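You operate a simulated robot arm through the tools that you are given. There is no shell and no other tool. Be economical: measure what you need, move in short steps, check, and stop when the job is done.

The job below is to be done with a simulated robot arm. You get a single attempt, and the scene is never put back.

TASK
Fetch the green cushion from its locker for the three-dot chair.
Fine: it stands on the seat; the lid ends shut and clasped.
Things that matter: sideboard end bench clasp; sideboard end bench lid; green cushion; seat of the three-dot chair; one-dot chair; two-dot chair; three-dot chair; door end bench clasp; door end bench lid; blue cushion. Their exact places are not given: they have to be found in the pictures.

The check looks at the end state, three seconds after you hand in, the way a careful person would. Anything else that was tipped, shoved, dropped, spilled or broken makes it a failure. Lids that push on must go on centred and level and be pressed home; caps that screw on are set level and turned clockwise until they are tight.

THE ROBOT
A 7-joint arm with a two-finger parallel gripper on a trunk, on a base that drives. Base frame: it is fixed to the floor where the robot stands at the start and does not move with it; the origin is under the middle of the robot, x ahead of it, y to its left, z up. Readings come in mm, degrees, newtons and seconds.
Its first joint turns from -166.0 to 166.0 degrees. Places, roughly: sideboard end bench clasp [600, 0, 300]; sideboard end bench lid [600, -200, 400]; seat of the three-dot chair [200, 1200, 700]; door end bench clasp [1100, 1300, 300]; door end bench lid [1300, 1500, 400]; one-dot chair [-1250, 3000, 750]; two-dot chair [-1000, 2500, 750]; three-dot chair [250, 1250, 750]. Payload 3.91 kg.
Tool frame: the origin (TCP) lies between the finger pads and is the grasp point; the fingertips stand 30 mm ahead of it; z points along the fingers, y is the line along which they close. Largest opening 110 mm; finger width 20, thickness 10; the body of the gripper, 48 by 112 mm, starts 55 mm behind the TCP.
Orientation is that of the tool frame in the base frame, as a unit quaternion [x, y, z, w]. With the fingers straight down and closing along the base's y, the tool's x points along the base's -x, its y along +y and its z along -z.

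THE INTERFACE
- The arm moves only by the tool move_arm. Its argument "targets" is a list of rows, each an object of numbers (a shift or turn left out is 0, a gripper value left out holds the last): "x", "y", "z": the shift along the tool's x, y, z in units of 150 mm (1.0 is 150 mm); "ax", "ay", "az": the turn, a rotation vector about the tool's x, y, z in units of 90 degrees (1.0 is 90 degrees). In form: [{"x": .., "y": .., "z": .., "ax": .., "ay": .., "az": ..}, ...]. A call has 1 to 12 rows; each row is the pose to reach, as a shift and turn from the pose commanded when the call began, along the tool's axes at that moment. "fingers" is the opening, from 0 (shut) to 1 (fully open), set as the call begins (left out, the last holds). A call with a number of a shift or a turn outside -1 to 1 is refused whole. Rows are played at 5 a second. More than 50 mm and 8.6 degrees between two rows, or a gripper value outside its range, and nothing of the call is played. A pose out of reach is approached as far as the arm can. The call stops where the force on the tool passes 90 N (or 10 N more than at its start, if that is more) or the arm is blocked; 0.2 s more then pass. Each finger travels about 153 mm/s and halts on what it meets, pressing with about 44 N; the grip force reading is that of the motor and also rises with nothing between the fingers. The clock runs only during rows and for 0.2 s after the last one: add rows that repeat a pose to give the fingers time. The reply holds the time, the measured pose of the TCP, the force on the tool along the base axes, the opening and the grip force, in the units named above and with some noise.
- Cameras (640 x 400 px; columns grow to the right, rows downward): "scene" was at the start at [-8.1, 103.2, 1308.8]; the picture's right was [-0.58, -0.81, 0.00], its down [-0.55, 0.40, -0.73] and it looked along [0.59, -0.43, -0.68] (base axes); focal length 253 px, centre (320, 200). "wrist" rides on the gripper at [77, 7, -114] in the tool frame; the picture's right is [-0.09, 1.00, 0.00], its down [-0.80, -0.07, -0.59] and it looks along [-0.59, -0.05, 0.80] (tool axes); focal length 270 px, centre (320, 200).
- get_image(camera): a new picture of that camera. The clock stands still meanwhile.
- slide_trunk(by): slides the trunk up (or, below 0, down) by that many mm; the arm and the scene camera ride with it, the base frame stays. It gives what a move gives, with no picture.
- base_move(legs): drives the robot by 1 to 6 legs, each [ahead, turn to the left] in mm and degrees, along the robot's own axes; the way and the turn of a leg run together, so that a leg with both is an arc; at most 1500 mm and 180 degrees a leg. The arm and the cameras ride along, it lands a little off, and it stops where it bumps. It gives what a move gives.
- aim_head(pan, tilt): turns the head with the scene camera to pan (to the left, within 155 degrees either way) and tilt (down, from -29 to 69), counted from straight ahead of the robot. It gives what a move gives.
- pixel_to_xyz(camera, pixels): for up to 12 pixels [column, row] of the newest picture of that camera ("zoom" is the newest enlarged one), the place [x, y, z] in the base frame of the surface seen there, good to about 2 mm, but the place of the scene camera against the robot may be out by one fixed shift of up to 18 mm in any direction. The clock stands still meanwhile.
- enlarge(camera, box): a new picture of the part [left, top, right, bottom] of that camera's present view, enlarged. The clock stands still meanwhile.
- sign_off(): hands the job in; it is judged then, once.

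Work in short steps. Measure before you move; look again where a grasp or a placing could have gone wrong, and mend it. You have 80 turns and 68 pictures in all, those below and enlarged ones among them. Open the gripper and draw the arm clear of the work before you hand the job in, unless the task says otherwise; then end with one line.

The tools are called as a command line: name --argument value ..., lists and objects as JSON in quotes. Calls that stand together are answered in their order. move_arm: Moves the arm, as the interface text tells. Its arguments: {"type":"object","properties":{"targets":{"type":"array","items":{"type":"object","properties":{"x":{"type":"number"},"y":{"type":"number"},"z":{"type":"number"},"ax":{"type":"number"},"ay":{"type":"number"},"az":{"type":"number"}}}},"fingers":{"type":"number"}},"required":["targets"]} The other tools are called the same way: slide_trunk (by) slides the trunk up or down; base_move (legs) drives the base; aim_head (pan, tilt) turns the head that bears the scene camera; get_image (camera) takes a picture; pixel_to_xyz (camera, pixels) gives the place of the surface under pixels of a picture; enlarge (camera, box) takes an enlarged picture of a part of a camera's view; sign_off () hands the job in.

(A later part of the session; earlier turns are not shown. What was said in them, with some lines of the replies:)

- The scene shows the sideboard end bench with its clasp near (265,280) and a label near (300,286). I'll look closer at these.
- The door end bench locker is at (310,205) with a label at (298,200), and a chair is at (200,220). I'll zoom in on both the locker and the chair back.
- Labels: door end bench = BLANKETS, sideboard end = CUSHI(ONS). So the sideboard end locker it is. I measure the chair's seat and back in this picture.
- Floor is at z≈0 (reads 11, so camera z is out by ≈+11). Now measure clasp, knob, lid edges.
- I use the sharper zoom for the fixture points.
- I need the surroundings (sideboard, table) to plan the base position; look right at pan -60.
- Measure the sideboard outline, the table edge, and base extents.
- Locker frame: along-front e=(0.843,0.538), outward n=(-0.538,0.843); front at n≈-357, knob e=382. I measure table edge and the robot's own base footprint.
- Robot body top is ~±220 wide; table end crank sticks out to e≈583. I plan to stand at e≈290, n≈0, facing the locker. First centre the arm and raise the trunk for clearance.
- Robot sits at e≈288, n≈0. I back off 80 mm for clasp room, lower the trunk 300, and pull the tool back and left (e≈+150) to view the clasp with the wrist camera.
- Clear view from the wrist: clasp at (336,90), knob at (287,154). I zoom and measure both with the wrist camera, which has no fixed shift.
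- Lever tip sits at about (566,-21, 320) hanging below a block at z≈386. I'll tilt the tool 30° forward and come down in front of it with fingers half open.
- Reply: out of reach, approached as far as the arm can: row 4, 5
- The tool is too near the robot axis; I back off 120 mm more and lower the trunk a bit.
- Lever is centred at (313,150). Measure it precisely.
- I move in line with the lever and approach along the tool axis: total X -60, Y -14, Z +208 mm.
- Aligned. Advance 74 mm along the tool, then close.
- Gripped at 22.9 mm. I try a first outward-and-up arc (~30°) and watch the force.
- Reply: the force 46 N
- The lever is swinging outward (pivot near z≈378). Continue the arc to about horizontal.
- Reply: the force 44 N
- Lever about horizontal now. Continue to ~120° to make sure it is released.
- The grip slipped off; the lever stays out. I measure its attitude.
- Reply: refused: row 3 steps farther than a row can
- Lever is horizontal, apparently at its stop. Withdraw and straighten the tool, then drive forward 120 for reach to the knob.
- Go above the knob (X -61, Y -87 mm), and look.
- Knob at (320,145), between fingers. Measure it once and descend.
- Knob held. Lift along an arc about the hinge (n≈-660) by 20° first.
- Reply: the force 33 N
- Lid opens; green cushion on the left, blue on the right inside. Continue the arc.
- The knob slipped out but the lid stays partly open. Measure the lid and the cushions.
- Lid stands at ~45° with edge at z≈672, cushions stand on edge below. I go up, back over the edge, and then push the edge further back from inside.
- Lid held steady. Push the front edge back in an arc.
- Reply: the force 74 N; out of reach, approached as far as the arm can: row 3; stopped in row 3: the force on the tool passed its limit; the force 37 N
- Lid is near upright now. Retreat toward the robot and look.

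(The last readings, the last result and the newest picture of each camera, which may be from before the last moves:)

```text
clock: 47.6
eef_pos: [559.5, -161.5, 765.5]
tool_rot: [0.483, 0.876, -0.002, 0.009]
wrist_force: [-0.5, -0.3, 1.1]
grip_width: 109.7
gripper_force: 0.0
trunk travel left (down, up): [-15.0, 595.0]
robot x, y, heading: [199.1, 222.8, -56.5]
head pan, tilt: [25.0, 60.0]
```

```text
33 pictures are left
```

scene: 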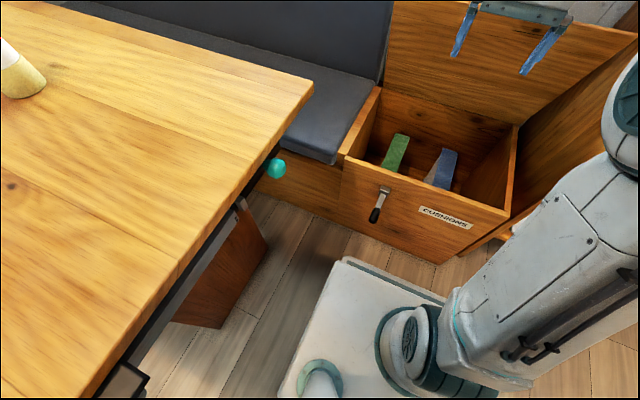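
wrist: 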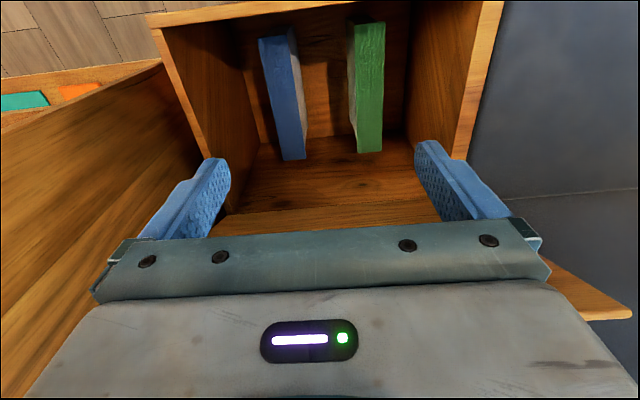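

Lid stays open. Green cushion seen at (368,90). Measure its extent.

pixel_to_xyz --camera "wrist" --pixels '[[358, 28], [382, 26], [370, 60], [370, 100], [360, 148], [380, 148], [352, 90], [350, 40], [353, 120], [320, 180], [300, 60], [285, 100]]'

pixel_to_xyz --camera "scene" --pixels '[[385, 10], [430, 30], [630, 50], [600, 40], [480, 90], [395, 60]]'

enlarge --camera "wrist" --box '[240, 0, 440, 200]'

```text
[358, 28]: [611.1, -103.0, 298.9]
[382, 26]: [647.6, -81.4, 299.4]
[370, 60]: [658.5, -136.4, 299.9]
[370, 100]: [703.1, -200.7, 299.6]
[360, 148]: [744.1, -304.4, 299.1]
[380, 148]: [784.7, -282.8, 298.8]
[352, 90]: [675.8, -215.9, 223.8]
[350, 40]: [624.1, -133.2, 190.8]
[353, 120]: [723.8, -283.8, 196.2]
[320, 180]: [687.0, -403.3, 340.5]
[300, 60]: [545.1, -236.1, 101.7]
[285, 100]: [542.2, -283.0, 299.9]
```

```text
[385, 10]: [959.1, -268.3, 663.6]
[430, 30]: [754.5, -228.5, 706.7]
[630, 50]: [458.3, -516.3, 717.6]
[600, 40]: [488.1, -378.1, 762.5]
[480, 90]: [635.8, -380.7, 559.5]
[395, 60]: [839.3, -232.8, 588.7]
```

```text
2.00 times, centred on (340, 100) of wrist
```

zoom: 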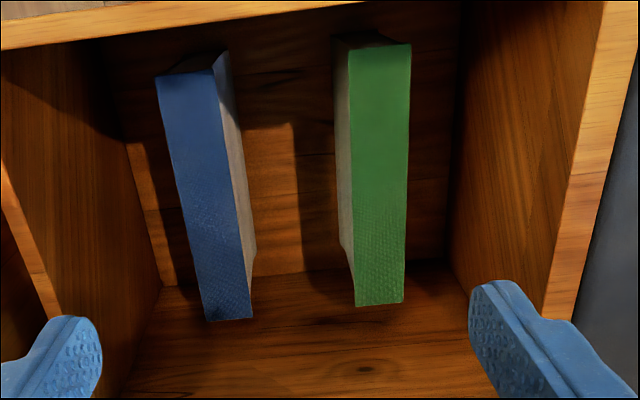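

Green top spans e 460–508, n -416…-657, z 299 (44 mm thick). Pull the arm back a bit and drive forward 100 mm for reach.

move_arm --targets '[{"x": 0.3}, {"x": 0.6, "y": 0.2}, {"x": 0.6, "y": 0.45}, {"x": 0.6, "y": 0.66}, {"x": 0.6, "y": 0.66}]'

base_move --legs '[[100, 0]]'

get_image --camera "wrist"

```text
refused: row 2 steps farther than a row can; nothing moved
```

```text
clock: 48.8
eef_pos: [614.7, -245.7, 765.9]
tool_rot: [0.483, 0.875, -0.001, 0.009]
wrist_force: [-0.3, -0.3, 0.6]
grip_width: 109.9
gripper_force: 0.0
trunk travel left (down, up): [-15.0, 595.0]
robot x, y, heading: [251.6, 140.6, -56.6]
head pan, tilt: [25.0, 60.0]
```

```text
31 pictures are left
```

wrist: 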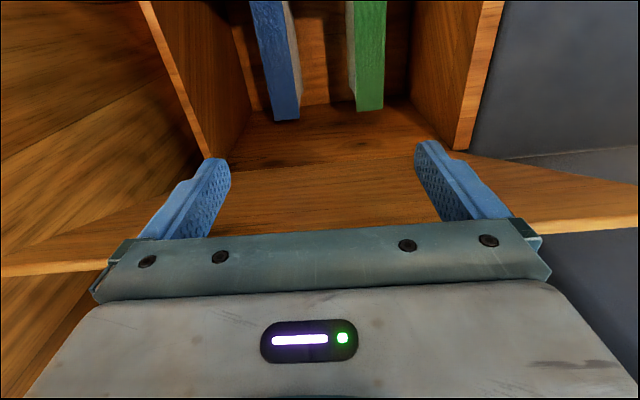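

Forward move fine. Move sideways 98 mm (slightly back), then descend over the green cushion in steps.

move_arm --targets '[{"x": 0.1, "y": 0.2}, {"x": 0.2, "y": 0.44}, {"x": 0.2, "y": 0.653}, {"x": 0.2, "y": 0.653, "z": 0.33}, {"x": 0.15, "y": 0.653, "z": 0.65}, {"x": 0.1, "y": 0.653, "z": 0.97}, {"x": 0.1, "y": 0.653, "z": 1.0}]'

move_arm --targets '[{"x": -0.03, "z": 0.3}, {"x": -0.06, "z": 0.6}, {"x": -0.06, "z": 0.9}, {"x": -0.06, "z": 1.0}, {"x": -0.06, "z": 1.0}]'

get_image --camera "wrist"

get_image --camera "scene"

```text
clock: 50.4
eef_pos: [691.9, -181.7, 615.8]
tool_rot: [0.484, 0.875, -0.002, 0.009]
wrist_force: [0.7, 0.2, 0.4]
grip_width: 109.9
gripper_force: 0.0
trunk travel left (down, up): [-15.0, 595.0]
robot x, y, heading: [257.0, 136.4, -56.5]
head pan, tilt: [25.0, 60.0]
```

```text
clock: 51.6
eef_pos: [698.5, -192.5, 465.6]
tool_rot: [0.482, 0.876, -0.001, 0.007]
wrist_force: [0.1, 0.4, 0.3]
grip_width: 110.2
gripper_force: 0.1
trunk travel left (down, up): [-15.0, 595.0]
robot x, y, heading: [251.9, 138.2, -56.6]
head pan, tilt: [25.0, 60.0]
```

```text
30 pictures are left
```

wrist: 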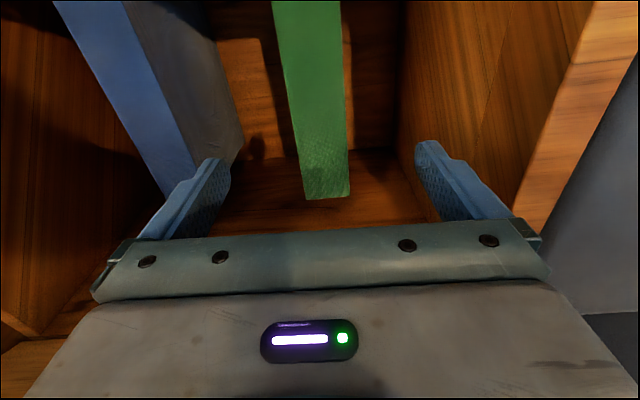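

```text
29 pictures are left
```

scene: 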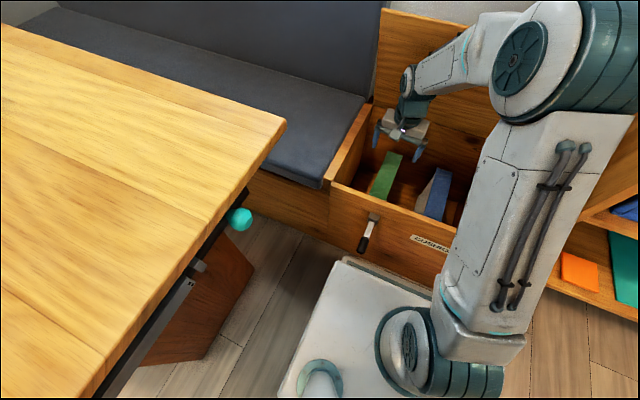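

Cushion lies between the fingers. Descend to z≈268 and close.

move_arm --targets '[{"z": 0.3}, {"z": 0.6}, {"z": 0.9}, {"z": 1.0}, {"z": 1.0}]'

move_arm --targets '[{"z": 0.2}, {"z": 0.33}, {"z": 0.33}]'

move_arm --targets '[{}, {}, {}, {}]' --fingers 0

get_image --camera "wrist"

```text
clock: 52.8
eef_pos: [699.3, -193.8, 316.2]
tool_rot: [0.483, 0.876, -0.002, 0.009]
wrist_force: [0.0, -0.1, 0.3]
grip_width: 109.7
gripper_force: 0.1
trunk travel left (down, up): [-15.0, 595.0]
robot x, y, heading: [252.6, 138.7, -56.8]
head pan, tilt: [25.0, 60.0]
```

```text
clock: 53.6
eef_pos: [700.2, -194.6, 265.7]
tool_rot: [0.483, 0.876, -0.002, 0.009]
wrist_force: [0.2, -0.1, 1.5]
grip_width: 109.8
gripper_force: 0.0
trunk travel left (down, up): [-15.0, 595.0]
robot x, y, heading: [252.0, 140.6, -56.6]
head pan, tilt: [25.0, 60.0]
```

```text
clock: 54.6
eef_pos: [700.3, -194.1, 266.1]
tool_rot: [0.484, 0.875, -0.002, 0.008]
wrist_force: [-0.4, -0.4, -0.2]
grip_width: 57.7
gripper_force: 44.3
trunk travel left (down, up): [-15.0, 595.0]
robot x, y, heading: [250.8, 136.4, -56.6]
head pan, tilt: [25.0, 60.0]
```

```text
28 pictures are left
```

wrist: 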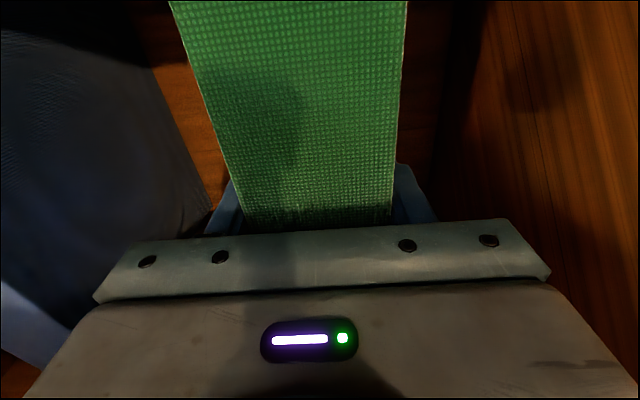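

Gripped at 57.7 mm. The lid leans over the back of the box, so I lift straight at first, then tilt the cushion progressively as it rises.

move_arm --targets '[{"x": 0.033, "z": -0.227}, {"x": 0.053, "z": -0.493}, {"x": 0.067, "z": -0.76}, {"x": 0.093, "z": -0.973}, {"x": 0.093, "z": -0.973}]'

get_image --camera "scene"

```text
clock: 55.8
eef_pos: [692.1, -179.6, 412.4]
tool_rot: [0.483, 0.876, -0.002, 0.008]
wrist_force: [-0.3, -0.1, -2.7]
grip_width: 57.7
gripper_force: 44.2
trunk travel left (down, up): [-15.0, 595.0]
robot x, y, heading: [255.3, 138.5, -56.6]
head pan, tilt: [25.0, 60.0]
```

```text
27 pictures are left
```

scene: 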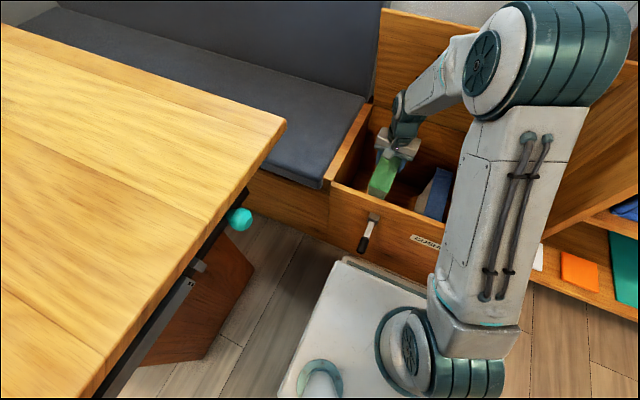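

Cushion is up (weight ≈2.7 N) and free. Continue with tilt.

move_arm --targets '[{"x": 0.04, "z": -0.187, "ay": -0.033}, {"x": 0.093, "z": -0.42, "ay": -0.067}, {"x": 0.173, "z": -0.687, "ay": -0.1}, {"x": 0.213, "z": -0.92, "ay": -0.133}, {"x": 0.213, "z": -0.92, "ay": -0.133}]'

move_arm --targets '[{"x": 0.024, "z": -0.21, "ay": -0.022}, {"x": 0.04, "z": -0.452, "ay": -0.056}, {"x": 0.07, "z": -0.662, "ay": -0.089}, {"x": 0.146, "z": -0.883, "ay": -0.089}, {"x": 0.146, "z": -0.883, "ay": -0.089}]'

get_image --camera "scene"

```text
clock: 57.0
eef_pos: [672.5, -150.9, 551.6]
tool_rot: [0.48, 0.87, -0.052, 0.099]
wrist_force: [0.6, -0.3, -1.8]
grip_width: 57.7
gripper_force: 43.6
trunk travel left (down, up): [-15.0, 595.0]
robot x, y, heading: [251.8, 139.7, -56.6]
head pan, tilt: [25.0, 60.0]
```

```text
clock: 58.2
eef_pos: [643.7, -109.4, 674.2]
tool_rot: [0.475, 0.861, -0.085, 0.16]
wrist_force: [-0.3, -0.2, -2.1]
grip_width: 57.6
gripper_force: 44.3
trunk travel left (down, up): [-15.0, 595.0]
robot x, y, heading: [256.9, 139.6, -57.0]
head pan, tilt: [25.0, 60.0]
```

```text
26 pictures are left
```

scene: 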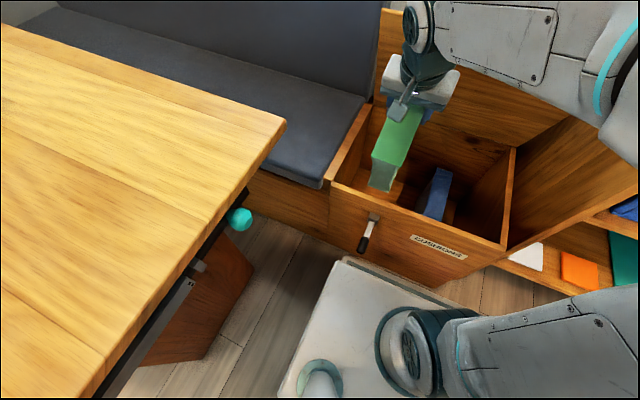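

Cushion is clear of the box. Withdraw further up and toward the robot, raise the trunk 250, and back away ~910 mm along the locker normal.

move_arm --targets '[{"x": 0.088, "z": -0.245}, {"x": 0.208, "z": -0.5}, {"x": 0.327, "z": -0.758}, {"x": 0.327, "z": -0.758}]'

slide_trunk --by 250

base_move --legs '[[-911, 0]]'

aim_head --pan 80 --tilt 45

get_image --camera "scene"

```text
clock: 59.2
eef_pos: [600.0, -36.2, 762.8]
tool_rot: [0.475, 0.861, -0.085, 0.159]
wrist_force: [0.6, 0.9, -2.2]
grip_width: 57.8
gripper_force: 44.0
trunk travel left (down, up): [-15.0, 595.0]
robot x, y, heading: [249.3, 143.8, -56.7]
head pan, tilt: [25.0, 60.0]
```

```text
clock: 61.7
eef_pos: [599.2, -35.8, 1013.6]
tool_rot: [0.476, 0.861, -0.086, 0.16]
wrist_force: [0.2, -0.4, -2.5]
grip_width: 58.1
gripper_force: 43.8
trunk travel left (down, up): [-265.0, 345.0]
robot x, y, heading: [250.3, 134.9, -56.6]
head pan, tilt: [25.0, 60.0]
```

```text
clock: 66.5
eef_pos: [99.6, 721.2, 1012.4]
tool_rot: [0.476, 0.86, -0.086, 0.16]
wrist_force: [0.3, 0.4, -3.0]
grip_width: 57.8
gripper_force: 44.3
trunk travel left (down, up): [-265.0, 345.0]
robot x, y, heading: [-246.8, 897.7, -56.8]
head pan, tilt: [25.0, 60.0]
```

```text
clock: 67.8
eef_pos: [101.3, 721.0, 1011.6]
tool_rot: [0.476, 0.86, -0.086, 0.16]
wrist_force: [-0.6, -0.4, -1.7]
grip_width: 57.8
gripper_force: 43.3
trunk travel left (down, up): [-265.0, 345.0]
robot x, y, heading: [-244.2, 898.2, -56.9]
head pan, tilt: [80.0, 45.0]
```

```text
25 pictures are left
```

scene: 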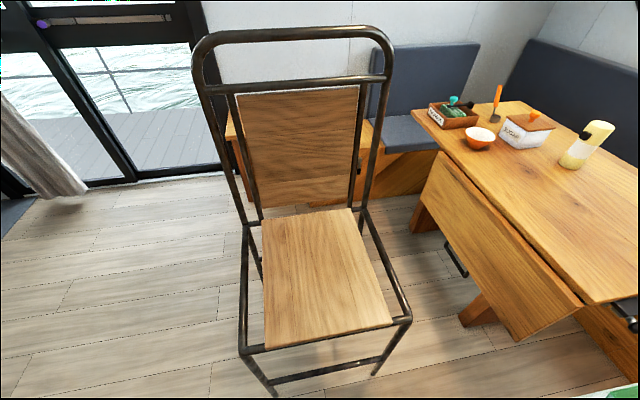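

Robot at (-245,898). Measure the seat corners.

pixel_to_xyz --camera "scene" --pixels '[[266, 345], [388, 322], [264, 222], [350, 212], [320, 275], [244, 348], [406, 320], [270, 180], [350, 160], [270, 395], [375, 372]]'

enlarge --camera "scene" --box '[180, 10, 420, 250]'

```text
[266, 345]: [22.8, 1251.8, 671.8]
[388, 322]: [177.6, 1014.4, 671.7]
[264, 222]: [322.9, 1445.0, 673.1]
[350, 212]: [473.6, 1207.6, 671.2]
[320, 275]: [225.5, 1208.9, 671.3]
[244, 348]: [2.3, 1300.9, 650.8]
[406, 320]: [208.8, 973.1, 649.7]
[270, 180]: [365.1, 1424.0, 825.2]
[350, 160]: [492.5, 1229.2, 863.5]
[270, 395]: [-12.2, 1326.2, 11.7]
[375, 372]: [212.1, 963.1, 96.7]
```

```text
1.67 times, centred on (300, 130) of scene
```

zoom: 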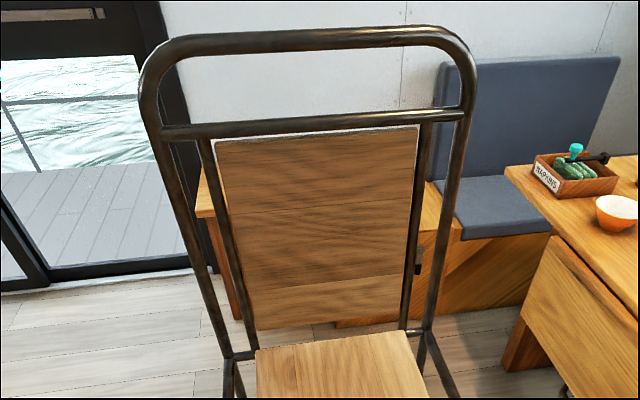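

Seat centre (250,1230), top z≈660. Turn left 90° to face the chair and drive 90 mm ahead, then un-tilt the tool and look.

base_move --legs '[[0, 89.5], [90, 0]]'

move_arm --targets '[{"y": -0.2, "ay": 0.07}, {"y": -0.5, "ay": 0.14}, {"y": -0.8, "ay": 0.2}, {"y": -1.0, "ay": 0.216}, {"y": -1.0, "ay": 0.216}]'

aim_head --pan 10 --tilt 50

get_image --camera "scene"

```text
clock: 72.6
eef_pos: [12.7, 1286.6, 1011.6]
tool_rot: [-0.263, 0.948, 0.051, 0.173]
wrist_force: [-0.5, 0.0, -2.1]
grip_width: 57.4
gripper_force: 43.9
trunk travel left (down, up): [-265.0, 345.0]
robot x, y, heading: [-171.9, 942.4, 32.3]
head pan, tilt: [80.0, 45.0]
```

```text
clock: 73.8
eef_pos: [89.3, 1158.4, 1011.5]
tool_rot: [-0.268, 0.963, 0.006, 0.012]
wrist_force: [0.4, 0.5, -2.3]
grip_width: 58.0
gripper_force: 43.7
trunk travel left (down, up): [-265.0, 345.0]
robot x, y, heading: [-173.1, 945.4, 32.5]
head pan, tilt: [80.0, 45.0]
```

```text
clock: 75.2
eef_pos: [88.6, 1159.5, 1012.3]
tool_rot: [-0.268, 0.963, 0.006, 0.011]
wrist_force: [-0.7, -0.4, -3.4]
grip_width: 57.8
gripper_force: 43.9
trunk travel left (down, up): [-265.0, 345.0]
robot x, y, heading: [-169.6, 942.5, 32.2]
head pan, tilt: [10.0, 50.0]
```

```text
23 pictures are left
```

scene: 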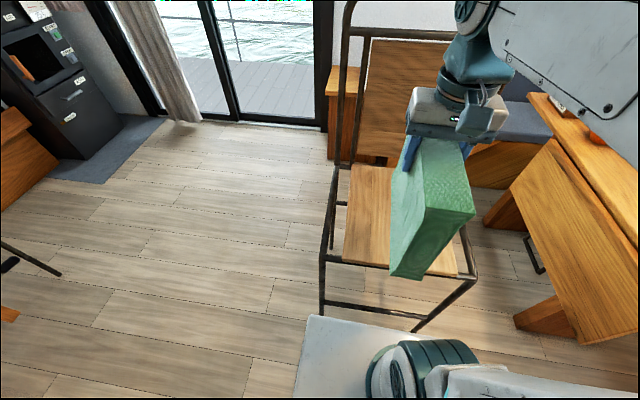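

Cushion hangs upright in front of the chair. Move it over the seat (X -164, Y -22 mm), then lower.

move_arm --targets '[{"x": -0.3, "y": -0.05}, {"x": -0.6, "y": -0.1}, {"x": -0.9, "y": -0.149}, {"x": -1.0, "y": -0.149}, {"x": -1.0, "y": -0.149}]'

move_arm --targets '[{"x": -0.09, "z": 0.2}, {"x": -0.09, "z": 0.5}, {"x": -0.09, "z": 0.8}, {"x": -0.09, "z": 1.0}, {"x": -0.09, "z": 1.0}]'

get_image --camera "scene"

```text
clock: 76.4
eef_pos: [230.2, 1218.3, 1013.7]
tool_rot: [-0.268, 0.963, 0.006, 0.012]
wrist_force: [0.5, 0.2, -3.1]
grip_width: 57.9
gripper_force: 43.9
trunk travel left (down, up): [-265.0, 345.0]
robot x, y, heading: [-169.4, 942.7, 32.2]
head pan, tilt: [10.0, 50.0]
```

```text
clock: 77.6
eef_pos: [245.1, 1226.2, 865.4]
tool_rot: [-0.268, 0.963, 0.005, 0.012]
wrist_force: [0.3, 0.6, -2.5]
grip_width: 57.7
gripper_force: 43.6
trunk travel left (down, up): [-265.0, 345.0]
robot x, y, heading: [-169.4, 946.7, 32.6]
head pan, tilt: [10.0, 50.0]
```

```text
22 pictures are left
```

scene: 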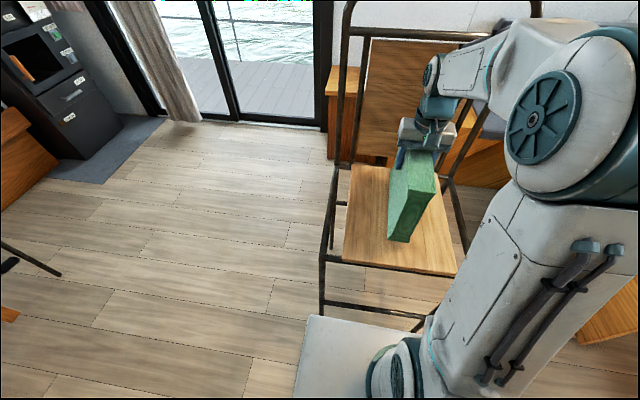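

Measure bottom corner of the cushion at (398,240) against the seat before final lowering.

pixel_to_xyz --camera "scene" --pixels '[[392, 236], [405, 240], [390, 230], [391, 175], [425, 190], [375, 240], [420, 255], [372, 200]]'

move_arm --targets '[{"z": 0.1}, {"z": 0.17}, {"z": 0.21}, {"z": 0.21}]'

```text
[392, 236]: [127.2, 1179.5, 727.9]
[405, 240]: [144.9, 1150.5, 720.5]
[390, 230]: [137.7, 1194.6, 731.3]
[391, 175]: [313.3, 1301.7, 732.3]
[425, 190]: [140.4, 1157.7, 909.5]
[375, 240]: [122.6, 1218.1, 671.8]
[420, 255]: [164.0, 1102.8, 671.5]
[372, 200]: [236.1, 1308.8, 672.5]
```

```text
clock: 78.6
eef_pos: [244.3, 1226.9, 835.0]
tool_rot: [-0.269, 0.963, 0.006, 0.011]
wrist_force: [-0.3, -0.3, -1.4]
grip_width: 57.7
gripper_force: 44.0
trunk travel left (down, up): [-265.0, 345.0]
robot x, y, heading: [-168.8, 943.7, 32.3]
head pan, tilt: [10.0, 50.0]
```

Roughly 10–18 mm left. Lower gently.

move_arm --targets '[{"z": 0.03}, {"z": 0.06}, {"z": 0.06}]'

move_arm --targets '[{"z": 0.02}, {"z": 0.035}, {"z": 0.035}]'

get_image --camera "scene"

```text
clock: 79.4
eef_pos: [245.9, 1228.9, 827.5]
tool_rot: [-0.268, 0.963, 0.006, 0.014]
wrist_force: [4.1, 2.5, 18.5]
grip_width: 57.7
gripper_force: 43.8
trunk travel left (down, up): [-265.0, 345.0]
robot x, y, heading: [-176.5, 942.4, 32.3]
head pan, tilt: [10.0, 50.0]
```

```text
clock: 80.2
eef_pos: [245.4, 1228.5, 826.3]
tool_rot: [-0.268, 0.963, 0.007, 0.018]
wrist_force: [4.8, 6.2, 62.1]
grip_width: 57.9
gripper_force: 43.8
trunk travel left (down, up): [-265.0, 345.0]
robot x, y, heading: [-171.1, 944.9, 32.5]
head pan, tilt: [10.0, 50.0]
```

```text
21 pictures are left
```

scene: 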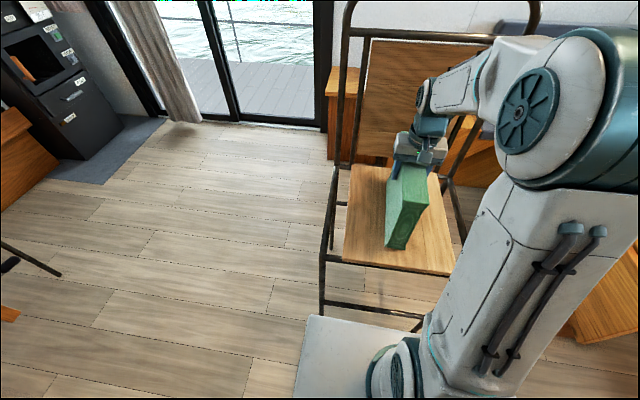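

Contact made (62 N). Relax 7 mm of command, then open.

move_arm --targets '[{"z": -0.03}, {"z": -0.05}, {"z": -0.05}]'

move_arm --targets '[{}, {}, {}, {}]' --fingers 0.75

move_arm --targets '[{"z": -0.2}, {"z": -0.5}, {"z": -0.8}, {"z": -1.0}, {"z": -1.0}]'

get_image --camera "scene"

```text
clock: 81.0
eef_pos: [245.1, 1226.6, 825.7]
tool_rot: [-0.267, 0.964, 0.006, 0.009]
wrist_force: [3.5, 1.4, 5.2]
grip_width: 57.9
gripper_force: 44.2
trunk travel left (down, up): [-265.0, 345.0]
robot x, y, heading: [-172.1, 947.6, 32.4]
head pan, tilt: [10.0, 50.0]
```

```text
clock: 82.0
eef_pos: [245.2, 1228.0, 827.7]
tool_rot: [-0.268, 0.963, 0.005, 0.012]
wrist_force: [0.4, -0.3, -0.3]
grip_width: 82.5
gripper_force: 0.1
trunk travel left (down, up): [-265.0, 345.0]
robot x, y, heading: [-169.3, 946.2, 32.3]
head pan, tilt: [10.0, 50.0]
```

```text
clock: 83.2
eef_pos: [239.9, 1225.1, 978.9]
tool_rot: [-0.268, 0.963, 0.006, 0.012]
wrist_force: [0.5, 0.3, 0.1]
grip_width: 82.4
gripper_force: 0.0
trunk travel left (down, up): [-265.0, 345.0]
robot x, y, heading: [-168.1, 948.4, 32.2]
head pan, tilt: [10.0, 50.0]
```

```text
20 pictures are left
```

scene: 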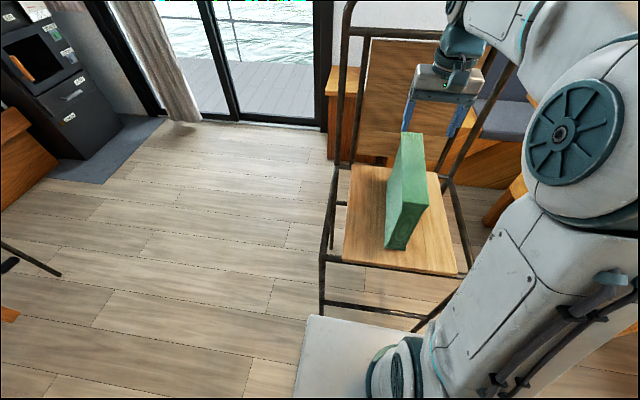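

Cushion stands on the seat. Back off, turn to the locker again and drive up to n≈20 with the arm high.

base_move --legs '[[-85, 0], [0, -89.6], [869, 0]]'

aim_head --pan 22 --tilt 55

get_image --camera "scene"

```text
clock: 92.3
eef_pos: [518.8, -228.9, 978.5]
tool_rot: [0.484, 0.875, -0.004, 0.013]
wrist_force: [-0.4, 0.6, -0.9]
grip_width: 82.6
gripper_force: 0.1
trunk travel left (down, up): [-265.0, 345.0]
robot x, y, heading: [235.1, 180.6, -56.8]
head pan, tilt: [10.0, 50.0]
```

```text
clock: 93.0
eef_pos: [518.9, -229.1, 978.9]
tool_rot: [0.484, 0.875, -0.004, 0.012]
wrist_force: [-0.8, 0.0, -0.7]
grip_width: 82.6
gripper_force: 0.1
trunk travel left (down, up): [-265.0, 345.0]
robot x, y, heading: [230.1, 180.6, -56.4]
head pan, tilt: [22.0, 55.0]
```

```text
19 pictures are left
```

scene: 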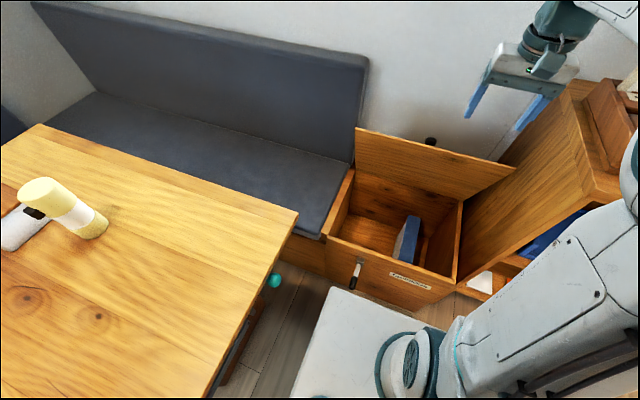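

Lid still open as left. Measure its top edge to hook it from behind.

pixel_to_xyz --camera "scene" --pixels '[[358, 131], [400, 141], [440, 151], [480, 160], [512, 169], [431, 141], [430, 180], [360, 160], [460, 190]]'

```text
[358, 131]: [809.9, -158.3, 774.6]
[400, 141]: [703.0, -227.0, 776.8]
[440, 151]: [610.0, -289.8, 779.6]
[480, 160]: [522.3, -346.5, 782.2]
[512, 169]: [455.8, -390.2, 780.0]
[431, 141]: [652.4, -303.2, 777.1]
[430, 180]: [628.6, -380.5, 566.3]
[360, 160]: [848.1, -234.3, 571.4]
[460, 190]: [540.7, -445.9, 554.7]
```

Lid edge at n≈-571, z≈766, hinge ≈(-674,458), r≈317. Drive 40 mm in, close fingers, reach over behind the edge at e≈314 and lower behind it.

base_move --legs '[[40, 0]]'

move_arm --targets '[{"x": -0.3}, {"x": -0.6}, {"x": -0.68}, {"x": -0.68}]' --fingers 0

slide_trunk --by -205

get_image --camera "scene"

```text
clock: 93.9
eef_pos: [540.6, -261.1, 978.5]
tool_rot: [0.483, 0.875, -0.004, 0.013]
wrist_force: [-0.4, -0.2, -0.3]
grip_width: 82.5
gripper_force: 0.2
trunk travel left (down, up): [-265.0, 345.0]
robot x, y, heading: [253.2, 145.5, -56.6]
head pan, tilt: [22.0, 55.0]
```

```text
clock: 94.9
eef_pos: [596.1, -347.6, 981.9]
tool_rot: [0.484, 0.875, -0.004, 0.013]
wrist_force: [0.3, -0.5, -0.2]
grip_width: 0.1
gripper_force: 37.8
trunk travel left (down, up): [-265.0, 345.0]
robot x, y, heading: [252.4, 140.7, -56.6]
head pan, tilt: [22.0, 55.0]
```

```text
clock: 97.1
eef_pos: [595.2, -347.7, 776.4]
tool_rot: [0.484, 0.875, -0.004, 0.012]
wrist_force: [-1.1, -0.6, -0.6]
grip_width: 0.0
gripper_force: 37.5
trunk travel left (down, up): [-60.0, 550.0]
robot x, y, heading: [254.4, 149.3, -56.8]
head pan, tilt: [22.0, 55.0]
```

```text
18 pictures are left
```

scene: 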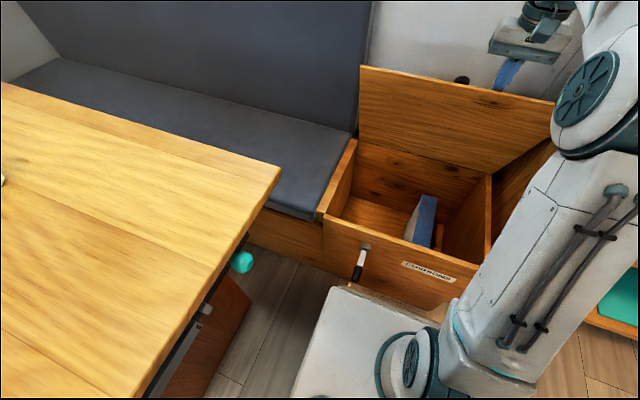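

Fingers are behind the lid edge. Pull it forward along the arc to ~45°.

move_arm --targets '[{"x": 0.147, "z": 0.04}, {"x": 0.373, "z": 0.107}, {"x": 0.553, "z": 0.2}, {"x": 0.72, "z": 0.307}, {"x": 0.887, "z": 0.46}, {"x": 0.953, "z": 0.527}, {"x": 0.953, "z": 0.527}]'

get_image --camera "scene"

```text
clock: 98.7
eef_pos: [520.8, -228.3, 693.8]
tool_rot: [0.484, 0.875, -0.004, 0.013]
wrist_force: [0.7, -0.6, -0.8]
grip_width: 0.0
gripper_force: 36.9
trunk travel left (down, up): [-60.0, 550.0]
robot x, y, heading: [252.5, 148.3, -56.7]
head pan, tilt: [22.0, 55.0]
```

```text
17 pictures are left
```

scene: 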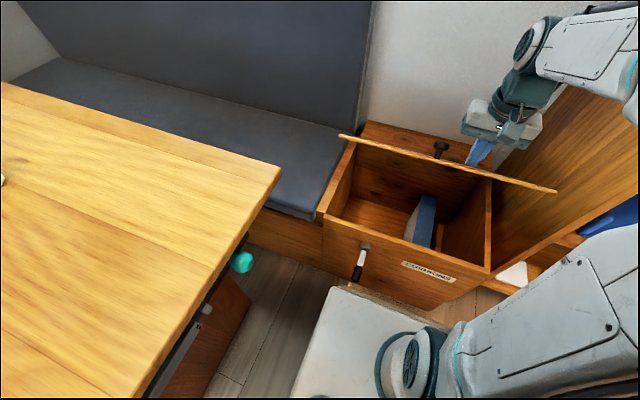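

Lid follows. Continue forward/down.

move_arm --targets '[{"x": 0.15, "z": 0.127}, {"x": 0.23, "z": 0.26}, {"x": 0.32, "z": 0.427}, {"x": 0.4, "z": 0.593}, {"x": 0.467, "z": 0.76}, {"x": 0.52, "z": 0.92}, {"x": 0.52, "z": 0.92}]'

get_image --camera "scene"

```text
clock: 100.3
eef_pos: [481.1, -163.3, 553.8]
tool_rot: [0.484, 0.875, -0.003, 0.013]
wrist_force: [1.1, 0.3, -0.3]
grip_width: 0.2
gripper_force: 37.7
trunk travel left (down, up): [-60.0, 550.0]
robot x, y, heading: [255.0, 145.1, -56.7]
head pan, tilt: [22.0, 55.0]
```

```text
16 pictures are left
```

scene: 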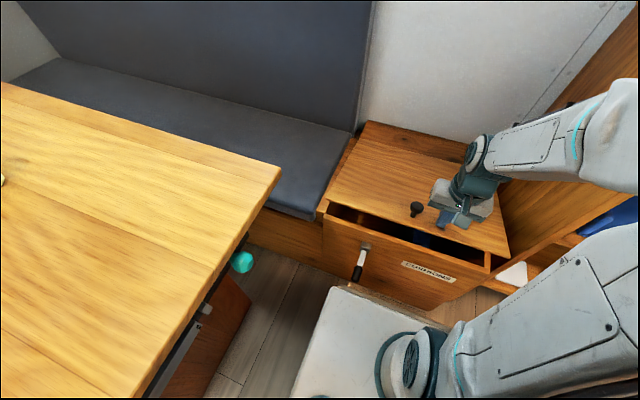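

Nearly shut. Press down onto the lid top.

move_arm --targets '[{"x": 0.02, "z": 0.15}, {"x": 0.03, "z": 0.3}, {"x": 0.04, "z": 0.45}, {"x": 0.04, "z": 0.53}, {"x": 0.04, "z": 0.53}]'

get_image --camera "scene"

```text
clock: 101.6
eef_pos: [479.5, -160.4, 479.9]
tool_rot: [0.484, 0.875, -0.006, 0.016]
wrist_force: [-12.9, 15.6, 71.9]
grip_width: 0.2
gripper_force: 37.8
trunk travel left (down, up): [-60.0, 550.0]
robot x, y, heading: [253.1, 144.3, -56.5]
head pan, tilt: [22.0, 55.0]
stopped in row 5: the force on the tool passed its limit (the readings are from after the stop); the commanded pose is now the measured one
```

```text
15 pictures are left
```

scene: 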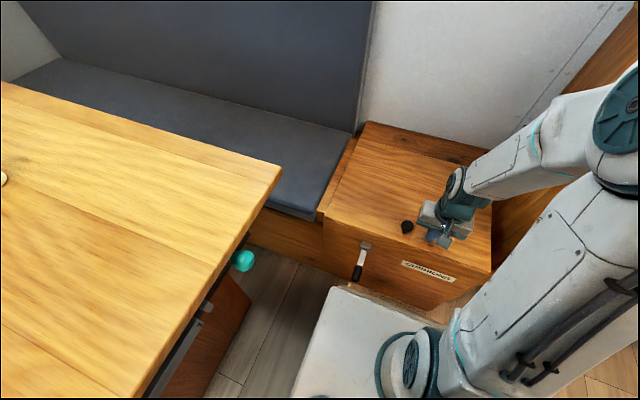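

Lid is flush. Now the clasp: lift, back off 214 mm, and set the 30° tilt in line with the lever (e≈466).

move_arm --targets '[{"z": -0.25}, {"z": -0.5}, {"z": -0.5}]'

base_move --legs '[[-214, 0]]'

move_arm --targets '[{"y": 0.25, "ay": -0.07}, {"y": 0.5, "ay": -0.14}, {"y": 0.75, "ay": -0.22}, {"y": 0.98, "ay": -0.3}, {"y": 0.98, "ay": -0.32}, {"y": 0.98, "ay": -0.32}]'

get_image --camera "wrist"

```text
clock: 102.4
eef_pos: [478.0, -159.3, 551.3]
tool_rot: [0.484, 0.875, -0.005, 0.014]
wrist_force: [-0.1, 0.5, -0.3]
grip_width: 0.0
gripper_force: 37.4
trunk travel left (down, up): [-60.0, 550.0]
robot x, y, heading: [249.5, 144.5, -56.8]
head pan, tilt: [22.0, 55.0]
```

```text
clock: 104.0
eef_pos: [362.0, 18.0, 551.3]
tool_rot: [0.483, 0.875, -0.006, 0.015]
wrist_force: [-1.1, 0.1, 0.2]
grip_width: 0.0
gripper_force: 37.4
trunk travel left (down, up): [-60.0, 550.0]
robot x, y, heading: [136.5, 322.4, -56.4]
head pan, tilt: [22.0, 55.0]
```

```text
clock: 105.5
eef_pos: [486.6, 97.2, 551.8]
tool_rot: [0.467, 0.844, -0.125, 0.231]
wrist_force: [0.4, -0.9, 0.4]
grip_width: 0.0
gripper_force: 38.4
trunk travel left (down, up): [-60.0, 550.0]
robot x, y, heading: [136.4, 321.7, -56.7]
head pan, tilt: [22.0, 55.0]
```

```text
14 pictures are left
```

wrist: 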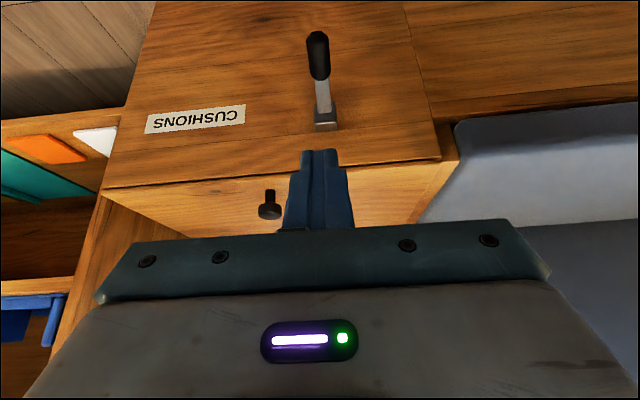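

Measure the open lever.

pixel_to_xyz --camera "wrist" --pixels '[[317, 37], [318, 50], [319, 65], [321, 85], [323, 100], [325, 115], [326, 126], [318, 42]]'

```text
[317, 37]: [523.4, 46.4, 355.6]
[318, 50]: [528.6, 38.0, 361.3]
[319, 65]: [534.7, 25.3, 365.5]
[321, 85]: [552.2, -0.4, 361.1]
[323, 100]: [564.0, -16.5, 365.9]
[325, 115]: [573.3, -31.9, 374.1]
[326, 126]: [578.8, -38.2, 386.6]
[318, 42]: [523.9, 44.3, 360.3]
```

Lever: pivot ≈(n -327, z 360), lying horizontal. I place closed fingertips above it, then sweep the lever down and in against the box.

move_arm --targets '[{"x": -0.03, "y": 0.02, "z": 0.3}, {"x": -0.06, "y": 0.02, "z": 0.6}, {"x": -0.08, "y": 0.02, "z": 0.913}, {"x": -0.08, "y": 0.02, "z": 0.913}]'

move_arm --targets '[{"x": 0.132, "z": 0.224}, {"x": 0.282, "z": 0.414}, {"x": 0.322, "z": 0.521}, {"x": 0.33, "z": 0.625}, {"x": 0.282, "z": 0.715}, {"x": 0.213, "z": 0.795}, {"x": 0.173, "z": 0.818}, {"x": 0.173, "z": 0.818}]'

get_image --camera "wrist"

```text
clock: 106.5
eef_pos: [533.0, 31.8, 438.9]
tool_rot: [0.467, 0.844, -0.125, 0.232]
wrist_force: [-0.8, 0.4, -0.2]
grip_width: 0.4
gripper_force: 37.9
trunk travel left (down, up): [-60.0, 550.0]
robot x, y, heading: [137.6, 318.2, -56.6]
head pan, tilt: [22.0, 55.0]
```

```text
clock: 108.2
eef_pos: [550.9, 2.3, 320.9]
tool_rot: [0.465, 0.846, -0.123, 0.229]
wrist_force: [-37.6, 42.4, 26.3]
grip_width: 0.2
gripper_force: 37.7
trunk travel left (down, up): [-60.0, 550.0]
robot x, y, heading: [135.5, 322.4, -56.6]
head pan, tilt: [22.0, 55.0]
```

```text
13 pictures are left
```

wrist: 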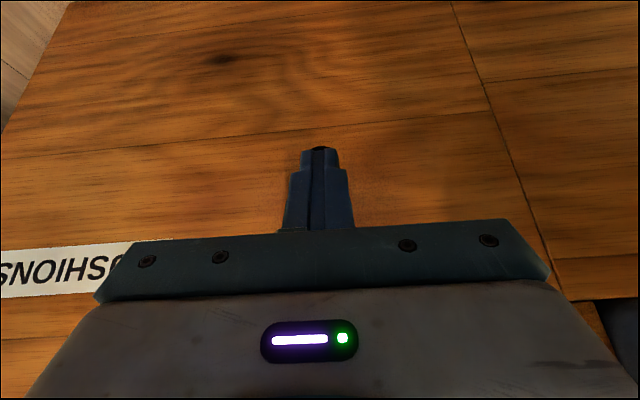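

Pressing with ~56 N against the lever. Withdraw along the tool axis and inspect.

move_arm --targets '[{"x": 0.1, "z": -0.2}, {"x": 0.1, "z": -0.5}, {"x": 0.1, "z": -0.8}, {"x": 0.1, "z": -1.0}, {"x": 0.1, "z": -1.0}]'

get_image --camera "wrist"

```text
clock: 109.5
eef_pos: [508.0, 71.0, 442.3]
tool_rot: [0.467, 0.844, -0.126, 0.232]
wrist_force: [0.0, -0.4, 0.3]
grip_width: 0.0
gripper_force: 37.4
trunk travel left (down, up): [-60.0, 550.0]
robot x, y, heading: [142.5, 325.3, -56.5]
head pan, tilt: [22.0, 55.0]
```

```text
12 pictures are left
```

wrist: 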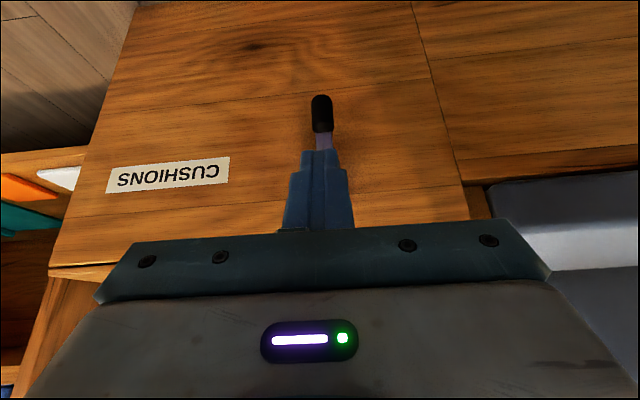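

Lever seems down; measure against its original closed points (z305 at (563,-14)).

pixel_to_xyz --camera "wrist" --pixels '[[321, 100], [321, 108], [322, 118], [322, 127], [323, 140]]'

enlarge --camera "wrist" --box '[270, 70, 370, 170]'

```text
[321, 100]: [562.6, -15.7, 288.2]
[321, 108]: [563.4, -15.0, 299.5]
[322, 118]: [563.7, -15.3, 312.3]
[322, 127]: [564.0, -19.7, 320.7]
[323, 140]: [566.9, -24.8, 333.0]
```

```text
4.00 times, centred on (320, 120) of wrist
```

zoom: 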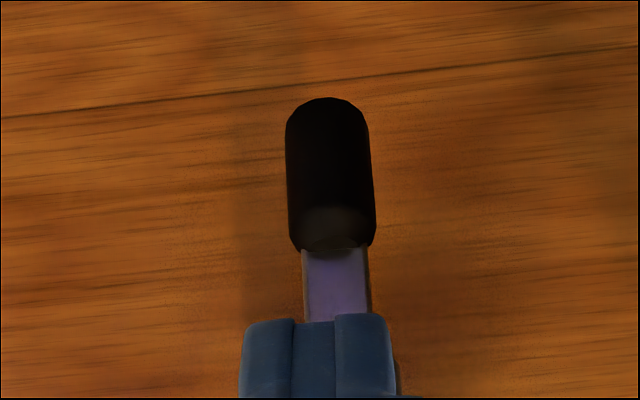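

Same position as at the start: closed. Withdraw, open the gripper, straighten, and check lid and chair.

move_arm --targets '[{"z": -0.3}, {"z": -0.6}, {"z": -0.7, "ay": 0.08}, {"z": -0.7, "ay": 0.16}, {"z": -0.7, "ay": 0.16}]' --fingers 1

base_move --legs '[[-150, 0]]'

aim_head --pan 15 --tilt 45

get_image --camera "scene"

aim_head --pan 110 --tilt 35

get_image --camera "scene"

```text
clock: 110.7
eef_pos: [477.1, 116.4, 532.2]
tool_rot: [0.479, 0.867, -0.065, 0.124]
wrist_force: [0.5, 0.6, 0.2]
grip_width: 110.0
gripper_force: 0.1
out of reach, approached as far as the arm can: row 2
trunk travel left (down, up): [-60.0, 550.0]
robot x, y, heading: [135.1, 321.6, -56.8]
head pan, tilt: [22.0, 55.0]
```

```text
clock: 112.0
eef_pos: [395.0, 243.2, 532.9]
tool_rot: [0.479, 0.867, -0.066, 0.124]
wrist_force: [0.5, 0.0, 0.2]
grip_width: 109.8
gripper_force: 0.1
trunk travel left (down, up): [-60.0, 550.0]
robot x, y, heading: [47.7, 444.0, -56.4]
head pan, tilt: [22.0, 55.0]
```

```text
clock: 112.8
eef_pos: [394.8, 242.7, 532.3]
tool_rot: [0.479, 0.867, -0.066, 0.125]
wrist_force: [0.4, 0.1, -0.3]
grip_width: 110.0
gripper_force: 0.1
trunk travel left (down, up): [-60.0, 550.0]
robot x, y, heading: [55.6, 446.3, -57.0]
head pan, tilt: [15.0, 45.0]
```

```text
10 pictures are left
```

scene: 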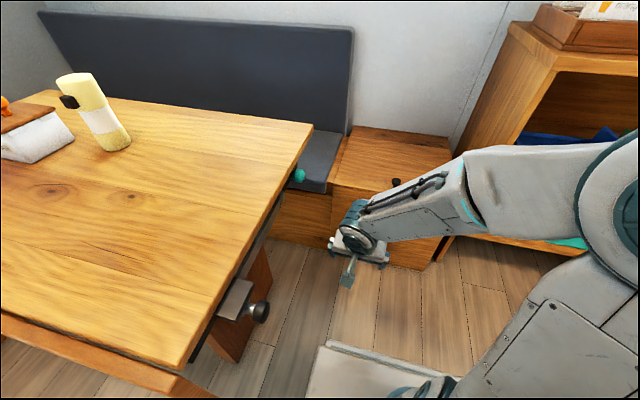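

```text
clock: 114.5
eef_pos: [394.7, 242.4, 533.2]
tool_rot: [0.479, 0.867, -0.066, 0.124]
wrist_force: [-0.1, 1.2, 0.0]
grip_width: 109.9
gripper_force: 0.0
trunk travel left (down, up): [-60.0, 550.0]
robot x, y, heading: [54.6, 444.5, -56.8]
head pan, tilt: [110.0, 35.0]
```

```text
9 pictures are left
```

scene: 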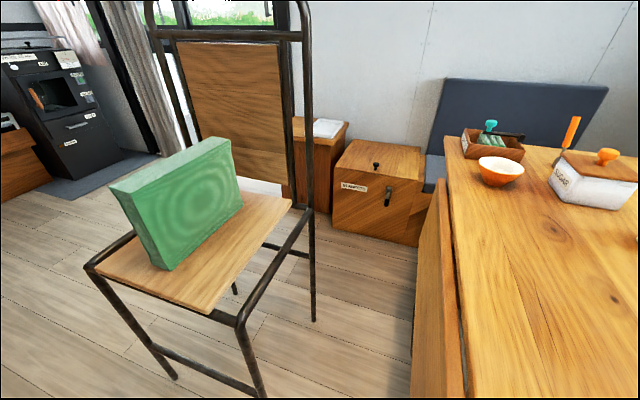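

The green cushion stands steady on the chair seat, and the locker lid is shut with its lever down. The gripper is open and clear, so I hand in.

sign_off

```text
The job is handed in.
```

The green cushion is standing upright on the three-dot chair's seat. The sideboard end bench lid is shut, and its clasp lever is back in its original closed position. I identified the chair by the listed location only, as I never saw the dots themselves.
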